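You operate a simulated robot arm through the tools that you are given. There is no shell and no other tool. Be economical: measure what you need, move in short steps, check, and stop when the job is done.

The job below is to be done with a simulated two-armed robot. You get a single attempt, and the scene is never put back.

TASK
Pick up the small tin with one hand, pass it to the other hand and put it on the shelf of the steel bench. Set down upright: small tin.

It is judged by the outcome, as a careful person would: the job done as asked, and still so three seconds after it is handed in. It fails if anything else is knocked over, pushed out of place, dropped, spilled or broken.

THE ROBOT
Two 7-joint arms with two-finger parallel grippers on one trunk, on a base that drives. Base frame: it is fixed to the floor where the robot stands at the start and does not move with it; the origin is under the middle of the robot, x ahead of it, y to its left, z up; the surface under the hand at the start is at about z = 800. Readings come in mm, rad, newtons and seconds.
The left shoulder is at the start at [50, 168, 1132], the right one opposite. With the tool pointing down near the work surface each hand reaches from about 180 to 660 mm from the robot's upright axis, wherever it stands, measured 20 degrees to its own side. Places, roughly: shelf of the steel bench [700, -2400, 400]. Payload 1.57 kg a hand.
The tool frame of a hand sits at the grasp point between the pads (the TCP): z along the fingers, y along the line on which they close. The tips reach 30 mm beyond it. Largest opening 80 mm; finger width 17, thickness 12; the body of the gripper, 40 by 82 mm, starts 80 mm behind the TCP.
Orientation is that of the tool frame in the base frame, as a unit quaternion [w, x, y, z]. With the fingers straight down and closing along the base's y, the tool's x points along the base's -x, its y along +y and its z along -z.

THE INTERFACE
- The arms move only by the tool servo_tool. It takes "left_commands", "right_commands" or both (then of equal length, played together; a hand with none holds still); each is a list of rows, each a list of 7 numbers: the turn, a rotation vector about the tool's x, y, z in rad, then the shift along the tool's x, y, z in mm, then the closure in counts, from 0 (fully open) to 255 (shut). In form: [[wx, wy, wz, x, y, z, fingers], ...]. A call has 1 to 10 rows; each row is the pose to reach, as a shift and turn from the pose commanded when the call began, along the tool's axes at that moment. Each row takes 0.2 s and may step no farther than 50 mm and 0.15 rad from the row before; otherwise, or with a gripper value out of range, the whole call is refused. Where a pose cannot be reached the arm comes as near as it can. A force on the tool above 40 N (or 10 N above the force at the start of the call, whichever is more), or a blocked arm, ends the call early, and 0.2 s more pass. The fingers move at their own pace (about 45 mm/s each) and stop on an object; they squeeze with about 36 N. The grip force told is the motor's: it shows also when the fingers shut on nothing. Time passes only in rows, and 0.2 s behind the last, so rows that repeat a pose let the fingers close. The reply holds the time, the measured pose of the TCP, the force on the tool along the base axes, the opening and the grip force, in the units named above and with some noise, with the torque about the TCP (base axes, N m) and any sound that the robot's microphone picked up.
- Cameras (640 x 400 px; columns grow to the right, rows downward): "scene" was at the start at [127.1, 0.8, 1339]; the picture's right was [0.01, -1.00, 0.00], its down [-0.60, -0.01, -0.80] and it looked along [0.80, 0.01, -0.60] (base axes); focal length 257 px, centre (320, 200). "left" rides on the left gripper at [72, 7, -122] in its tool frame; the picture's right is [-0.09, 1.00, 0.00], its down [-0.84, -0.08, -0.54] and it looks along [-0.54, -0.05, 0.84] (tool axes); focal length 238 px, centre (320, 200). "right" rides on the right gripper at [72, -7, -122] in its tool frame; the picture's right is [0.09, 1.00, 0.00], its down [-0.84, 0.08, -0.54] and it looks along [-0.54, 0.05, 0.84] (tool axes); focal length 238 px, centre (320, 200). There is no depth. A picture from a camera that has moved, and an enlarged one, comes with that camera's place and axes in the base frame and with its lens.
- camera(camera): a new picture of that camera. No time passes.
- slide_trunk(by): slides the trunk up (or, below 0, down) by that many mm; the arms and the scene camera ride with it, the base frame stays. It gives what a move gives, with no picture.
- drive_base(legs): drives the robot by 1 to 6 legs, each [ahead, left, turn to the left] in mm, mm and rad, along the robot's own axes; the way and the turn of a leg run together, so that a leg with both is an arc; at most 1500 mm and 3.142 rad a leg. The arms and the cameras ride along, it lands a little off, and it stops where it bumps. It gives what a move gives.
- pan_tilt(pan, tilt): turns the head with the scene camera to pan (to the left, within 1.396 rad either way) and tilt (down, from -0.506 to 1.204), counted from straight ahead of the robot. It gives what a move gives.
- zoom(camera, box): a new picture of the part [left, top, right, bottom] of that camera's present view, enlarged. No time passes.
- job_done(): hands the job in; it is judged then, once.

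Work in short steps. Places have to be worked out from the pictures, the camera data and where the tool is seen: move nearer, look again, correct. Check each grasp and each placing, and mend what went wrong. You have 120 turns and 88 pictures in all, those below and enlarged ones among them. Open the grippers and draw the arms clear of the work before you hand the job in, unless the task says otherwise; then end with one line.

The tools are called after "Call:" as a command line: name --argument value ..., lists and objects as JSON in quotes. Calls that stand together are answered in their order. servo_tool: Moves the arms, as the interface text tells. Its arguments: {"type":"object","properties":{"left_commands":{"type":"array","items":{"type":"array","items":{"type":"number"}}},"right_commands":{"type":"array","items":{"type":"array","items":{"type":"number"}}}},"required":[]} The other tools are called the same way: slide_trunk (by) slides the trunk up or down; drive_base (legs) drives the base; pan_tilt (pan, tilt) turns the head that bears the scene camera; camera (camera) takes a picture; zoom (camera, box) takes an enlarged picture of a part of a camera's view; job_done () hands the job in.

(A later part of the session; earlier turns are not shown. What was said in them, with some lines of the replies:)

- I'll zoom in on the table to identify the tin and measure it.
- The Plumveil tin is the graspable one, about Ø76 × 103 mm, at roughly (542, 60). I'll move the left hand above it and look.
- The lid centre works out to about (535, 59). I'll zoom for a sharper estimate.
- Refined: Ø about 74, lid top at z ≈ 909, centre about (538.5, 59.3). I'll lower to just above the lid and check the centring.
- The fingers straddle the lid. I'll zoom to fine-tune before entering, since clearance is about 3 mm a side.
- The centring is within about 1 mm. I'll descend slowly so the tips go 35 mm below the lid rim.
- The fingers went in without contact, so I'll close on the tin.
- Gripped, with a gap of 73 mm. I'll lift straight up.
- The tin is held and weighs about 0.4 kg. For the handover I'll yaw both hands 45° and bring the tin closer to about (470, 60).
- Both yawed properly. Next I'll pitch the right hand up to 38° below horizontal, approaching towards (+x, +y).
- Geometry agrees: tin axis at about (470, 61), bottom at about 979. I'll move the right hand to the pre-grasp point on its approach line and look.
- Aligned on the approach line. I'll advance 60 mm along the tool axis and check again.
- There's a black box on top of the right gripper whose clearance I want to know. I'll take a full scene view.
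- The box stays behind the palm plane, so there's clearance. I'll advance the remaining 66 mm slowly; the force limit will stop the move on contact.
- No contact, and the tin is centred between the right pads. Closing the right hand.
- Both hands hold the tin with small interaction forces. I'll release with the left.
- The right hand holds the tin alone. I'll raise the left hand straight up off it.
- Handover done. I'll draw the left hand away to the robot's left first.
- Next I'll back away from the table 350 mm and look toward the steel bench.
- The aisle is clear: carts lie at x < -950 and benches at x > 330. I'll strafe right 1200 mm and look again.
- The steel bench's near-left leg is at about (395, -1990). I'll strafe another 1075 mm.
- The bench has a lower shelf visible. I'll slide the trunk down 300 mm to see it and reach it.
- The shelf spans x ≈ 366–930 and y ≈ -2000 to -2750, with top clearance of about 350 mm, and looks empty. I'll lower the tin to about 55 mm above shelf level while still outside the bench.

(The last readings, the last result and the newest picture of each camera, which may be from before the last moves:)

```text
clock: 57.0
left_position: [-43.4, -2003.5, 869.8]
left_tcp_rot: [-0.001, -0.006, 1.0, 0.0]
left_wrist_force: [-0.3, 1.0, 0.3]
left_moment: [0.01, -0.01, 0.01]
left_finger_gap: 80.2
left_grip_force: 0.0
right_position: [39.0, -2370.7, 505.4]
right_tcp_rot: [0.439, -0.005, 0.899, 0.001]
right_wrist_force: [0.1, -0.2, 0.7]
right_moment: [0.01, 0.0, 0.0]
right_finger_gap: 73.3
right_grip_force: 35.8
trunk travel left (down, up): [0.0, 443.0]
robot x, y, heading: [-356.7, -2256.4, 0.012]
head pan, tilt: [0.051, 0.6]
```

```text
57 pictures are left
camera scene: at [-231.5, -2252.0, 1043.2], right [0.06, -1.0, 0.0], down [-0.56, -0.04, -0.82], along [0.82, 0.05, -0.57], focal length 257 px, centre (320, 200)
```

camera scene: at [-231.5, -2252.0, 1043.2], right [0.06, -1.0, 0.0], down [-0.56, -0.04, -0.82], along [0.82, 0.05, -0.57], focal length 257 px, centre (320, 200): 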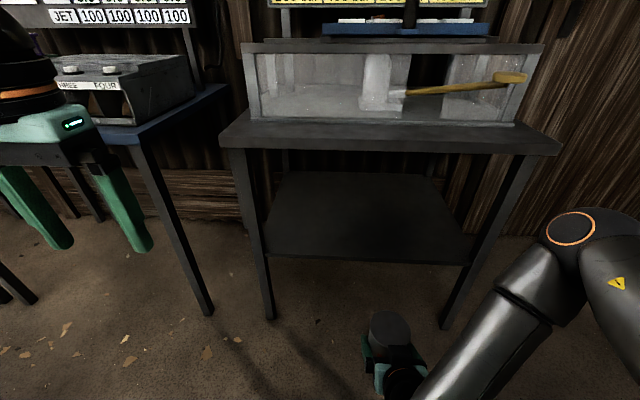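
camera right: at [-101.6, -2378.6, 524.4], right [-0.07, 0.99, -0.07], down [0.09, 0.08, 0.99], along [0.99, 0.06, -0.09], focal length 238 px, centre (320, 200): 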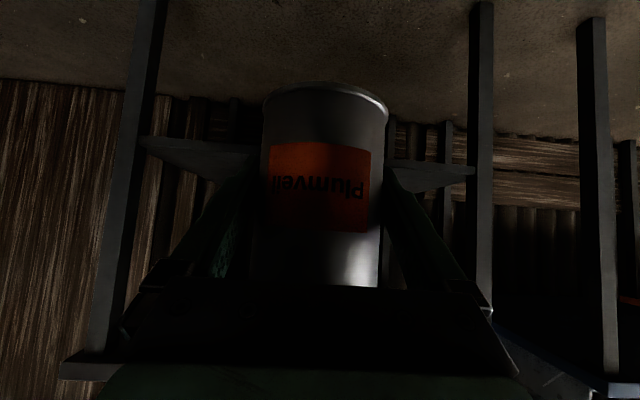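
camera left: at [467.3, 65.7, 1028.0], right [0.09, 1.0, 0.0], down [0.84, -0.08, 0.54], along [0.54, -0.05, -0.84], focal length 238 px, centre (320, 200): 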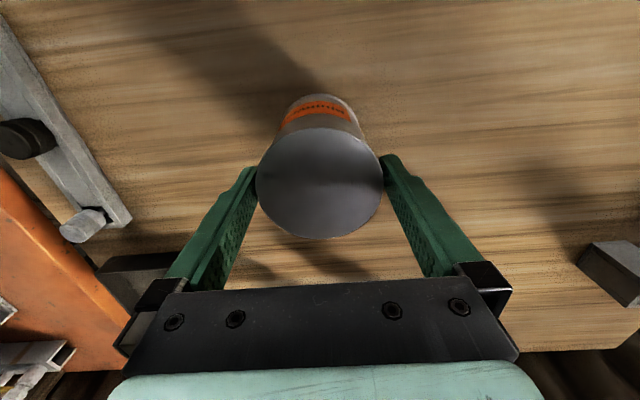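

The right elbow juts forward-right at about bench-top height, so driving in like this could hit the bench. I'll extend the arm forward 240 mm first, still short of the bench, and draw the left hand back.

Call:
servo_tool --right_commands '[[0, 0, 0, -25, 0, 31.5, 255], [0, 0, 0, -49, 0, 63, 255], [0, 0, 0, -74, 0, 94.5, 255], [0, 0, 0, -99, 0, 126, 255], [0, 0, 0, -123, 0, 157.5, 255], [0, 0, 0, -148, 0, 189, 255], [0, 0, 0, -148, 0, 189, 255]]' --left_commands '[[0, 0, 0, 10, 0, -10, 0], [0, 0, 0, 20, 0, -20, 0], [0, 0, 0, 30, 0, -30, 0], [0, 0, 0, 40, 0, -40, 0], [0, 0, 0, 50, 0, -50, 0], [0, 0, 0, 60, 0, -60, 0], [0, 0, 0, 60, 0, -60, 0]]'

Call:
pan_tilt --pan -0.4 --tilt 0.75

Call:
camera --camera "scene"

```text
clock: 58.5
left_position: [-102.2, -2003.9, 929.2]
left_tcp_rot: [0.0, -0.006, 1.0, 0.001]
left_wrist_force: [0.7, 0.2, -0.8]
left_moment: [0.02, 0.02, 0.0]
left_finger_gap: 79.9
left_grip_force: 0.1
right_position: [279.5, -2367.6, 507.4]
right_tcp_rot: [0.438, -0.006, 0.899, 0.002]
right_wrist_force: [0.9, 0.1, -0.3]
right_moment: [0.01, 0.04, -0.01]
right_finger_gap: 73.1
right_grip_force: 35.8
trunk travel left (down, up): [0.0, 443.0]
robot x, y, heading: [-359.2, -2256.3, 0.008]
head pan, tilt: [0.051, 0.6]
```

```text
clock: 59.5
left_position: [-103.9, -2004.6, 929.0]
left_tcp_rot: [0.0, -0.007, 1.0, 0.0]
left_wrist_force: [0.0, 0.2, 0.3]
left_moment: [-0.02, 0.03, 0.01]
left_finger_gap: 80.0
left_grip_force: 0.0
right_position: [279.0, -2368.2, 507.5]
right_tcp_rot: [0.438, -0.006, 0.899, 0.002]
right_wrist_force: [0.6, 0.8, 0.2]
right_moment: [0.0, 0.0, 0.0]
right_finger_gap: 73.3
right_grip_force: 35.6
trunk travel left (down, up): [0.0, 443.0]
robot x, y, heading: [-358.3, -2259.1, 0.009]
head pan, tilt: [-0.4, 0.75]
```

```text
56 pictures are left
camera scene: at [-242.9, -2288.8, 1030.3], right [-0.38, -0.93, 0.0], down [-0.63, 0.26, -0.73], along [0.68, -0.28, -0.68], focal length 257 px, centre (320, 200)
```

scene: 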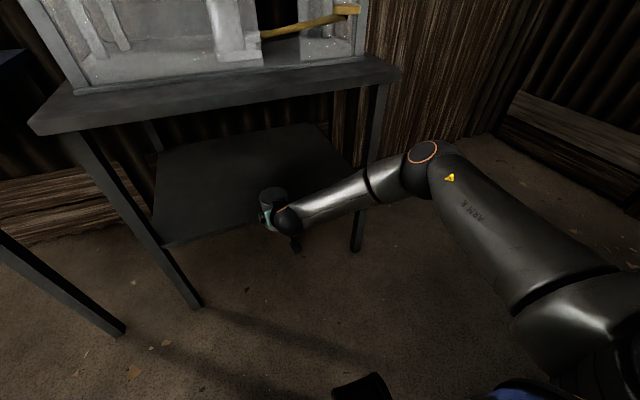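

The elbow would end up about x = 75 + drive. I'll drive 130 mm forward, then extend the arm the rest.

Call:
drive_base --legs '[[130, 0, -0.009]]'

Call:
servo_tool --right_commands '[[0, 0, 0, -12.3, 0, 15.8, 255], [0, 0, 0, -24.6, 0, 31.5, 255], [0, 0, 0, -37, 0, 47, 255], [0, 0, 0, -37, 0, 47, 255]]'

Call:
camera --camera "scene"

Call:
camera --camera "right"

```text
clock: 60.7
left_position: [27.9, -2005.3, 928.1]
left_tcp_rot: [0.0, -0.002, 1.0, 0.0]
left_wrist_force: [-0.6, -0.8, 0.7]
left_moment: [0.01, -0.01, 0.01]
left_finger_gap: 79.7
left_grip_force: 0.0
right_position: [406.3, -2372.8, 507.3]
right_tcp_rot: [0.438, -0.001, 0.899, -0.001]
right_wrist_force: [-0.4, -0.7, -0.4]
right_moment: [0.02, 0.04, -0.01]
right_finger_gap: 72.9
right_grip_force: 36.0
trunk travel left (down, up): [0.0, 443.0]
robot x, y, heading: [-234.7, -2256.9, 0.003]
head pan, tilt: [-0.4, 0.75]
```

```text
clock: 61.7
left_position: [28.0, -2005.3, 928.5]
left_tcp_rot: [-0.001, -0.001, 1.0, 0.0]
left_wrist_force: [-0.6, 0.9, 1.6]
left_moment: [0.01, 0.0, 0.0]
left_finger_gap: 79.9
left_grip_force: 0.0
right_position: [466.2, -2371.4, 508.8]
right_tcp_rot: [0.438, -0.001, 0.899, -0.001]
right_wrist_force: [1.0, 0.1, 0.3]
right_moment: [-0.01, -0.03, 0.01]
right_finger_gap: 73.0
right_grip_force: 35.9
trunk travel left (down, up): [0.0, 443.0]
robot x, y, heading: [-230.7, -2256.0, 0.007]
head pan, tilt: [-0.4, 0.75]
```

```text
55 pictures are left
camera scene: at [-113.9, -2289.0, 1030.3], right [-0.39, -0.92, 0.0], down [-0.63, 0.26, -0.73], along [0.67, -0.28, -0.68], focal length 257 px, centre (320, 200)
```

scene: 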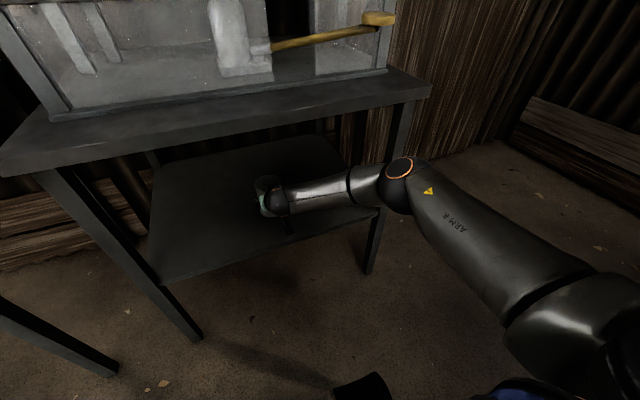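

```text
54 pictures are left
camera right: at [325.4, -2380.0, 527.6], right [-0.06, 1.0, -0.07], down [0.09, 0.08, 0.99], along [0.99, 0.05, -0.09], focal length 238 px, centre (320, 200)
```

right: 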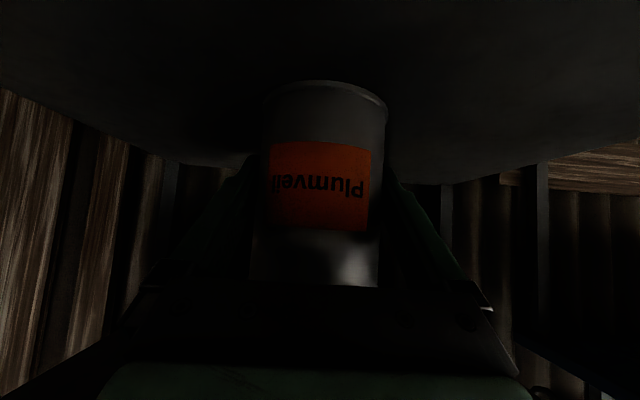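

The tin is over the shelf, with its bottom at about 463 and the shelf at about 400. I'll lower 50 mm, then continue in small steps.

Call:
servo_tool --right_commands '[[0, 0, 0, 12, 0, 9.2, 255], [0, 0, 0, 24, 0, 18.5, 255], [0, 0, 0, 32, 0, 25, 255], [0, 0, 0, 39.4, 0, 30.8, 255], [0, 0, 0, 39.4, 0, 30.8, 255]]'

Call:
zoom --camera "right" --box '[220, 40, 420, 165]'

```text
clock: 62.9
left_position: [27.7, -2006.1, 928.8]
left_tcp_rot: [0.001, -0.002, 1.0, 0.0]
left_wrist_force: [-0.4, -0.3, 0.2]
left_moment: [0.03, 0.01, -0.01]
left_finger_gap: 80.1
left_grip_force: 0.1
right_position: [465.9, -2373.0, 458.7]
right_tcp_rot: [0.437, -0.002, 0.899, 0.0]
right_wrist_force: [-0.2, 0.0, -0.4]
right_moment: [0.03, 0.0, -0.01]
right_finger_gap: 73.0
right_grip_force: 35.4
trunk travel left (down, up): [0.0, 443.0]
robot x, y, heading: [-230.8, -2256.7, 0.001]
head pan, tilt: [-0.4, 0.75]
```

```text
3.20 times, centred on (320, 102) of right
camera zoom: at [325.7, -2380.7, 476.8], right [-0.06, 1.0, -0.07], down [0.09, 0.08, 0.99], along [0.99, 0.05, -0.09], focal length 763 px, centre (320, 512)
```

zoom: 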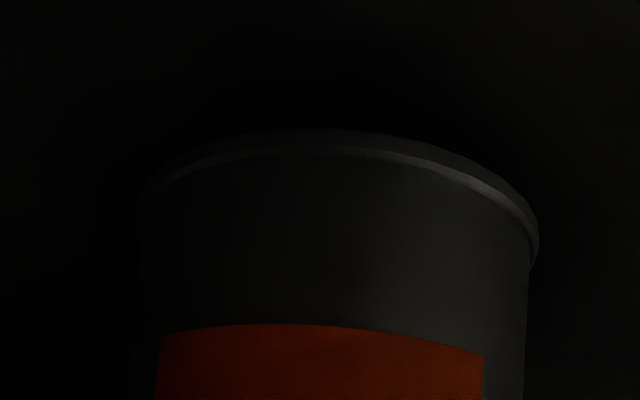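

Dark, so I'll rely on force. I'll lower in 2 mm steps, up to 12 mm.

Call:
servo_tool --right_commands '[[0, 0, 0, 1.6, 0, 1.2, 255], [0, 0, 0, 3.2, 0, 2.5, 255], [0, 0, 0, 4.7, 0, 3.7, 255], [0, 0, 0, 6.3, 0, 4.9, 255], [0, 0, 0, 6.3, 0, 4.9, 255]]'

```text
clock: 64.1
left_position: [29.4, -2005.5, 928.4]
left_tcp_rot: [0.0, -0.002, 1.0, 0.0]
left_wrist_force: [0.3, -0.6, 0.0]
left_moment: [0.02, -0.02, -0.03]
left_finger_gap: 79.8
left_grip_force: 0.0
right_position: [467.2, -2372.5, 449.3]
right_tcp_rot: [0.437, -0.002, 0.899, 0.0]
right_wrist_force: [0.9, 0.6, 0.5]
right_moment: [0.0, 0.0, -0.02]
right_finger_gap: 72.8
right_grip_force: 35.5
trunk travel left (down, up): [0.0, 443.0]
robot x, y, heading: [-231.7, -2255.9, 0.002]
head pan, tilt: [-0.4, 0.75]
```

No contact yet; I'll continue down 4 mm.

Call:
servo_tool --right_commands '[[0, 0, 0, 0.8, 0, 0.6, 255], [0, 0, 0, 1.6, 0, 1.2, 255], [0, 0, 0, 2.4, 0, 1.8, 255], [0, 0, 0, 3.2, 0, 2.5, 255], [0, 0, 0, 3.2, 0, 2.5, 255]]'

```text
clock: 65.3
left_position: [28.9, -2004.9, 929.4]
left_tcp_rot: [0.001, -0.002, 1.0, 0.0]
left_wrist_force: [0.7, -0.6, 0.4]
left_moment: [0.0, -0.01, 0.0]
left_finger_gap: 80.0
left_grip_force: 0.1
right_position: [467.4, -2371.3, 449.3]
right_tcp_rot: [0.44, -0.001, 0.898, -0.001]
right_wrist_force: [-3.7, -2.0, 12.9]
right_moment: [0.44, 0.3, 0.07]
right_finger_gap: 72.8
right_grip_force: 36.0
trunk travel left (down, up): [0.0, 443.0]
robot x, y, heading: [-232.4, -2260.2, 0.005]
head pan, tilt: [-0.4, 0.75]
```

Contact at 13 N upward, so the tin is on the shelf. I'll ease back about 1 mm and open.

Call:
servo_tool --right_commands '[[0, 0, 0, -0.8, 0, -0.6, 255], [0, 0, 0, -1.2, 0, -0.9, 255], [0, 0, 0, -1.2, 0, -0.9, 140], [0, 0, 0, -1.2, 0, -0.9, 0], [0, 0, 0, -1.2, 0, -0.9, 0], [0, 0, 0, -1.2, 0, -0.9, 0]]'

Call:
camera --camera "right"

```text
clock: 66.7
left_position: [28.0, -2005.4, 929.2]
left_tcp_rot: [-0.001, -0.001, 1.0, 0.0]
left_wrist_force: [0.6, 0.0, 0.3]
left_moment: [0.03, -0.01, 0.0]
left_finger_gap: 80.1
left_grip_force: 0.1
right_position: [467.3, -2371.9, 447.4]
right_tcp_rot: [0.438, -0.001, 0.899, -0.001]
right_wrist_force: [1.7, -0.6, -1.0]
right_moment: [-0.01, -0.02, 0.02]
right_finger_gap: 79.8
right_grip_force: 0.1
trunk travel left (down, up): [0.0, 443.0]
robot x, y, heading: [-231.1, -2258.6, 0.002]
head pan, tilt: [-0.4, 0.75]
```

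```text
52 pictures are left
camera right: at [326.3, -2379.6, 465.8], right [-0.06, 1.0, -0.07], down [0.09, 0.08, 0.99], along [0.99, 0.05, -0.09], focal length 238 px, centre (320, 200)
```

right: 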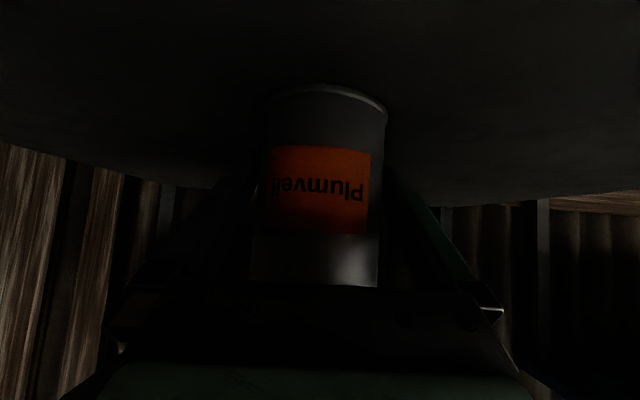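

Released with no residual force. I'll withdraw straight back along the tool axis, slowly at first.

Call:
servo_tool --right_commands '[[0, 0, 0, 0, 0, -8, 0], [0, 0, 0, 0, 0, -18, 0], [0, 0, 0, 0, 0, -30, 0], [0, 0, 0, 0, 0, -45, 0], [0, 0, 0, 0, 0, -60, 0], [0, 0, 0, 0, 0, -80, 0], [0, 0, 0, 0, 0, -100, 0], [0, 0, 0, 0, 0, -100, 0]]'

Call:
camera --camera "right"

```text
clock: 68.5
left_position: [28.2, -2006.1, 927.9]
left_tcp_rot: [0.0, -0.002, 1.0, 0.0]
left_wrist_force: [-0.2, 0.1, -0.3]
left_moment: [-0.02, 0.01, -0.02]
left_finger_gap: 80.1
left_grip_force: 0.0
right_position: [389.0, -2372.0, 509.8]
right_tcp_rot: [0.439, -0.001, 0.899, -0.001]
right_wrist_force: [0.1, 0.1, -0.7]
right_moment: [-0.03, 0.01, 0.01]
right_finger_gap: 79.8
right_grip_force: 0.1
trunk travel left (down, up): [0.0, 443.0]
robot x, y, heading: [-232.4, -2258.7, 0.003]
head pan, tilt: [-0.4, 0.75]
```

```text
51 pictures are left
camera right: at [248.4, -2379.3, 528.3], right [-0.06, 1.0, -0.07], down [0.09, 0.08, 0.99], along [0.99, 0.05, -0.09], focal length 238 px, centre (320, 200)
```

right: 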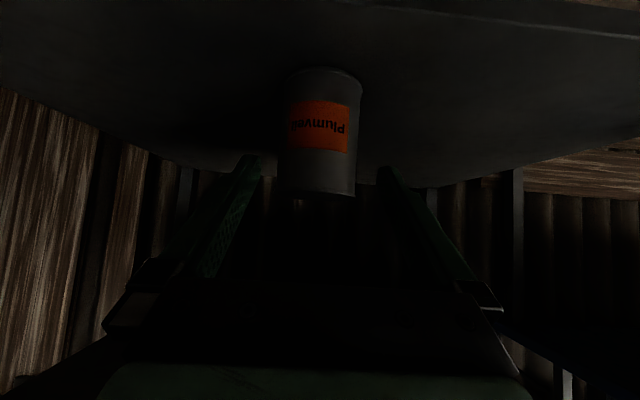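

The tin stands upright. I'll back the robot away 250 mm and do a final check.

Call:
drive_base --legs '[[-250, 0, 0]]'

Call:
pan_tilt --pan -0.1 --tilt 0.5

Call:
camera --camera "scene"

```text
clock: 70.3
left_position: [-221.4, -2005.3, 928.9]
left_tcp_rot: [0.0, -0.004, 1.0, 0.0]
left_wrist_force: [0.6, 0.0, 0.4]
left_moment: [-0.01, -0.03, 0.0]
left_finger_gap: 80.1
left_grip_force: 0.1
right_position: [142.0, -2370.4, 509.0]
right_tcp_rot: [0.437, -0.004, 0.899, 0.001]
right_wrist_force: [0.5, 0.9, -0.1]
right_moment: [0.01, -0.01, -0.01]
right_finger_gap: 80.0
right_grip_force: 0.0
trunk travel left (down, up): [0.0, 443.0]
robot x, y, heading: [-478.0, -2257.4, 0.009]
head pan, tilt: [-0.4, 0.75]
```

```text
clock: 71.2
left_position: [-221.4, -2006.4, 928.4]
left_tcp_rot: [0.0, -0.004, 1.0, 0.0]
left_wrist_force: [-0.1, -0.9, -0.2]
left_moment: [0.01, 0.01, 0.0]
left_finger_gap: 79.9
left_grip_force: 0.1
right_position: [142.1, -2370.0, 509.1]
right_tcp_rot: [0.439, -0.004, 0.899, 0.002]
right_wrist_force: [0.3, 0.0, -0.5]
right_moment: [-0.02, 0.0, -0.02]
right_finger_gap: 80.0
right_grip_force: 0.0
trunk travel left (down, up): [0.0, 443.0]
robot x, y, heading: [-483.2, -2262.2, 0.008]
head pan, tilt: [-0.099, 0.499]
```

```text
50 pictures are left
camera scene: at [-348.0, -2266.4, 1052.2], right [-0.09, -1.0, 0.0], down [-0.48, 0.04, -0.88], along [0.87, -0.08, -0.48], focal length 257 px, centre (320, 200)
```

scene: 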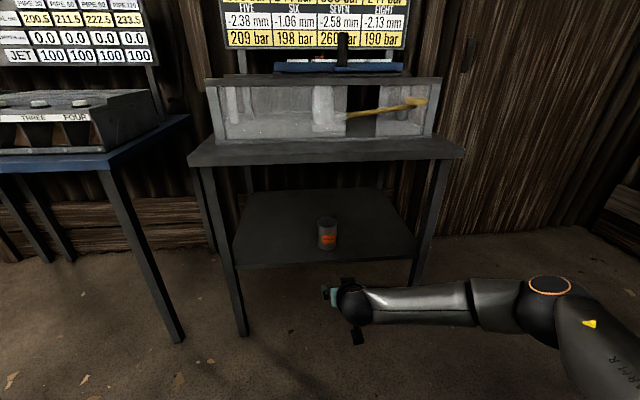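

The tin stands upright on the steel bench's shelf, both grippers are open, and both arms are clear. Handing the job in.

Call:
job_done

```text
The job is handed in.
```

The small tin was picked up with the left hand, passed to the right, and set upright on the shelf of the steel bench; nothing else was touched as far as the pictures and force readings showed.
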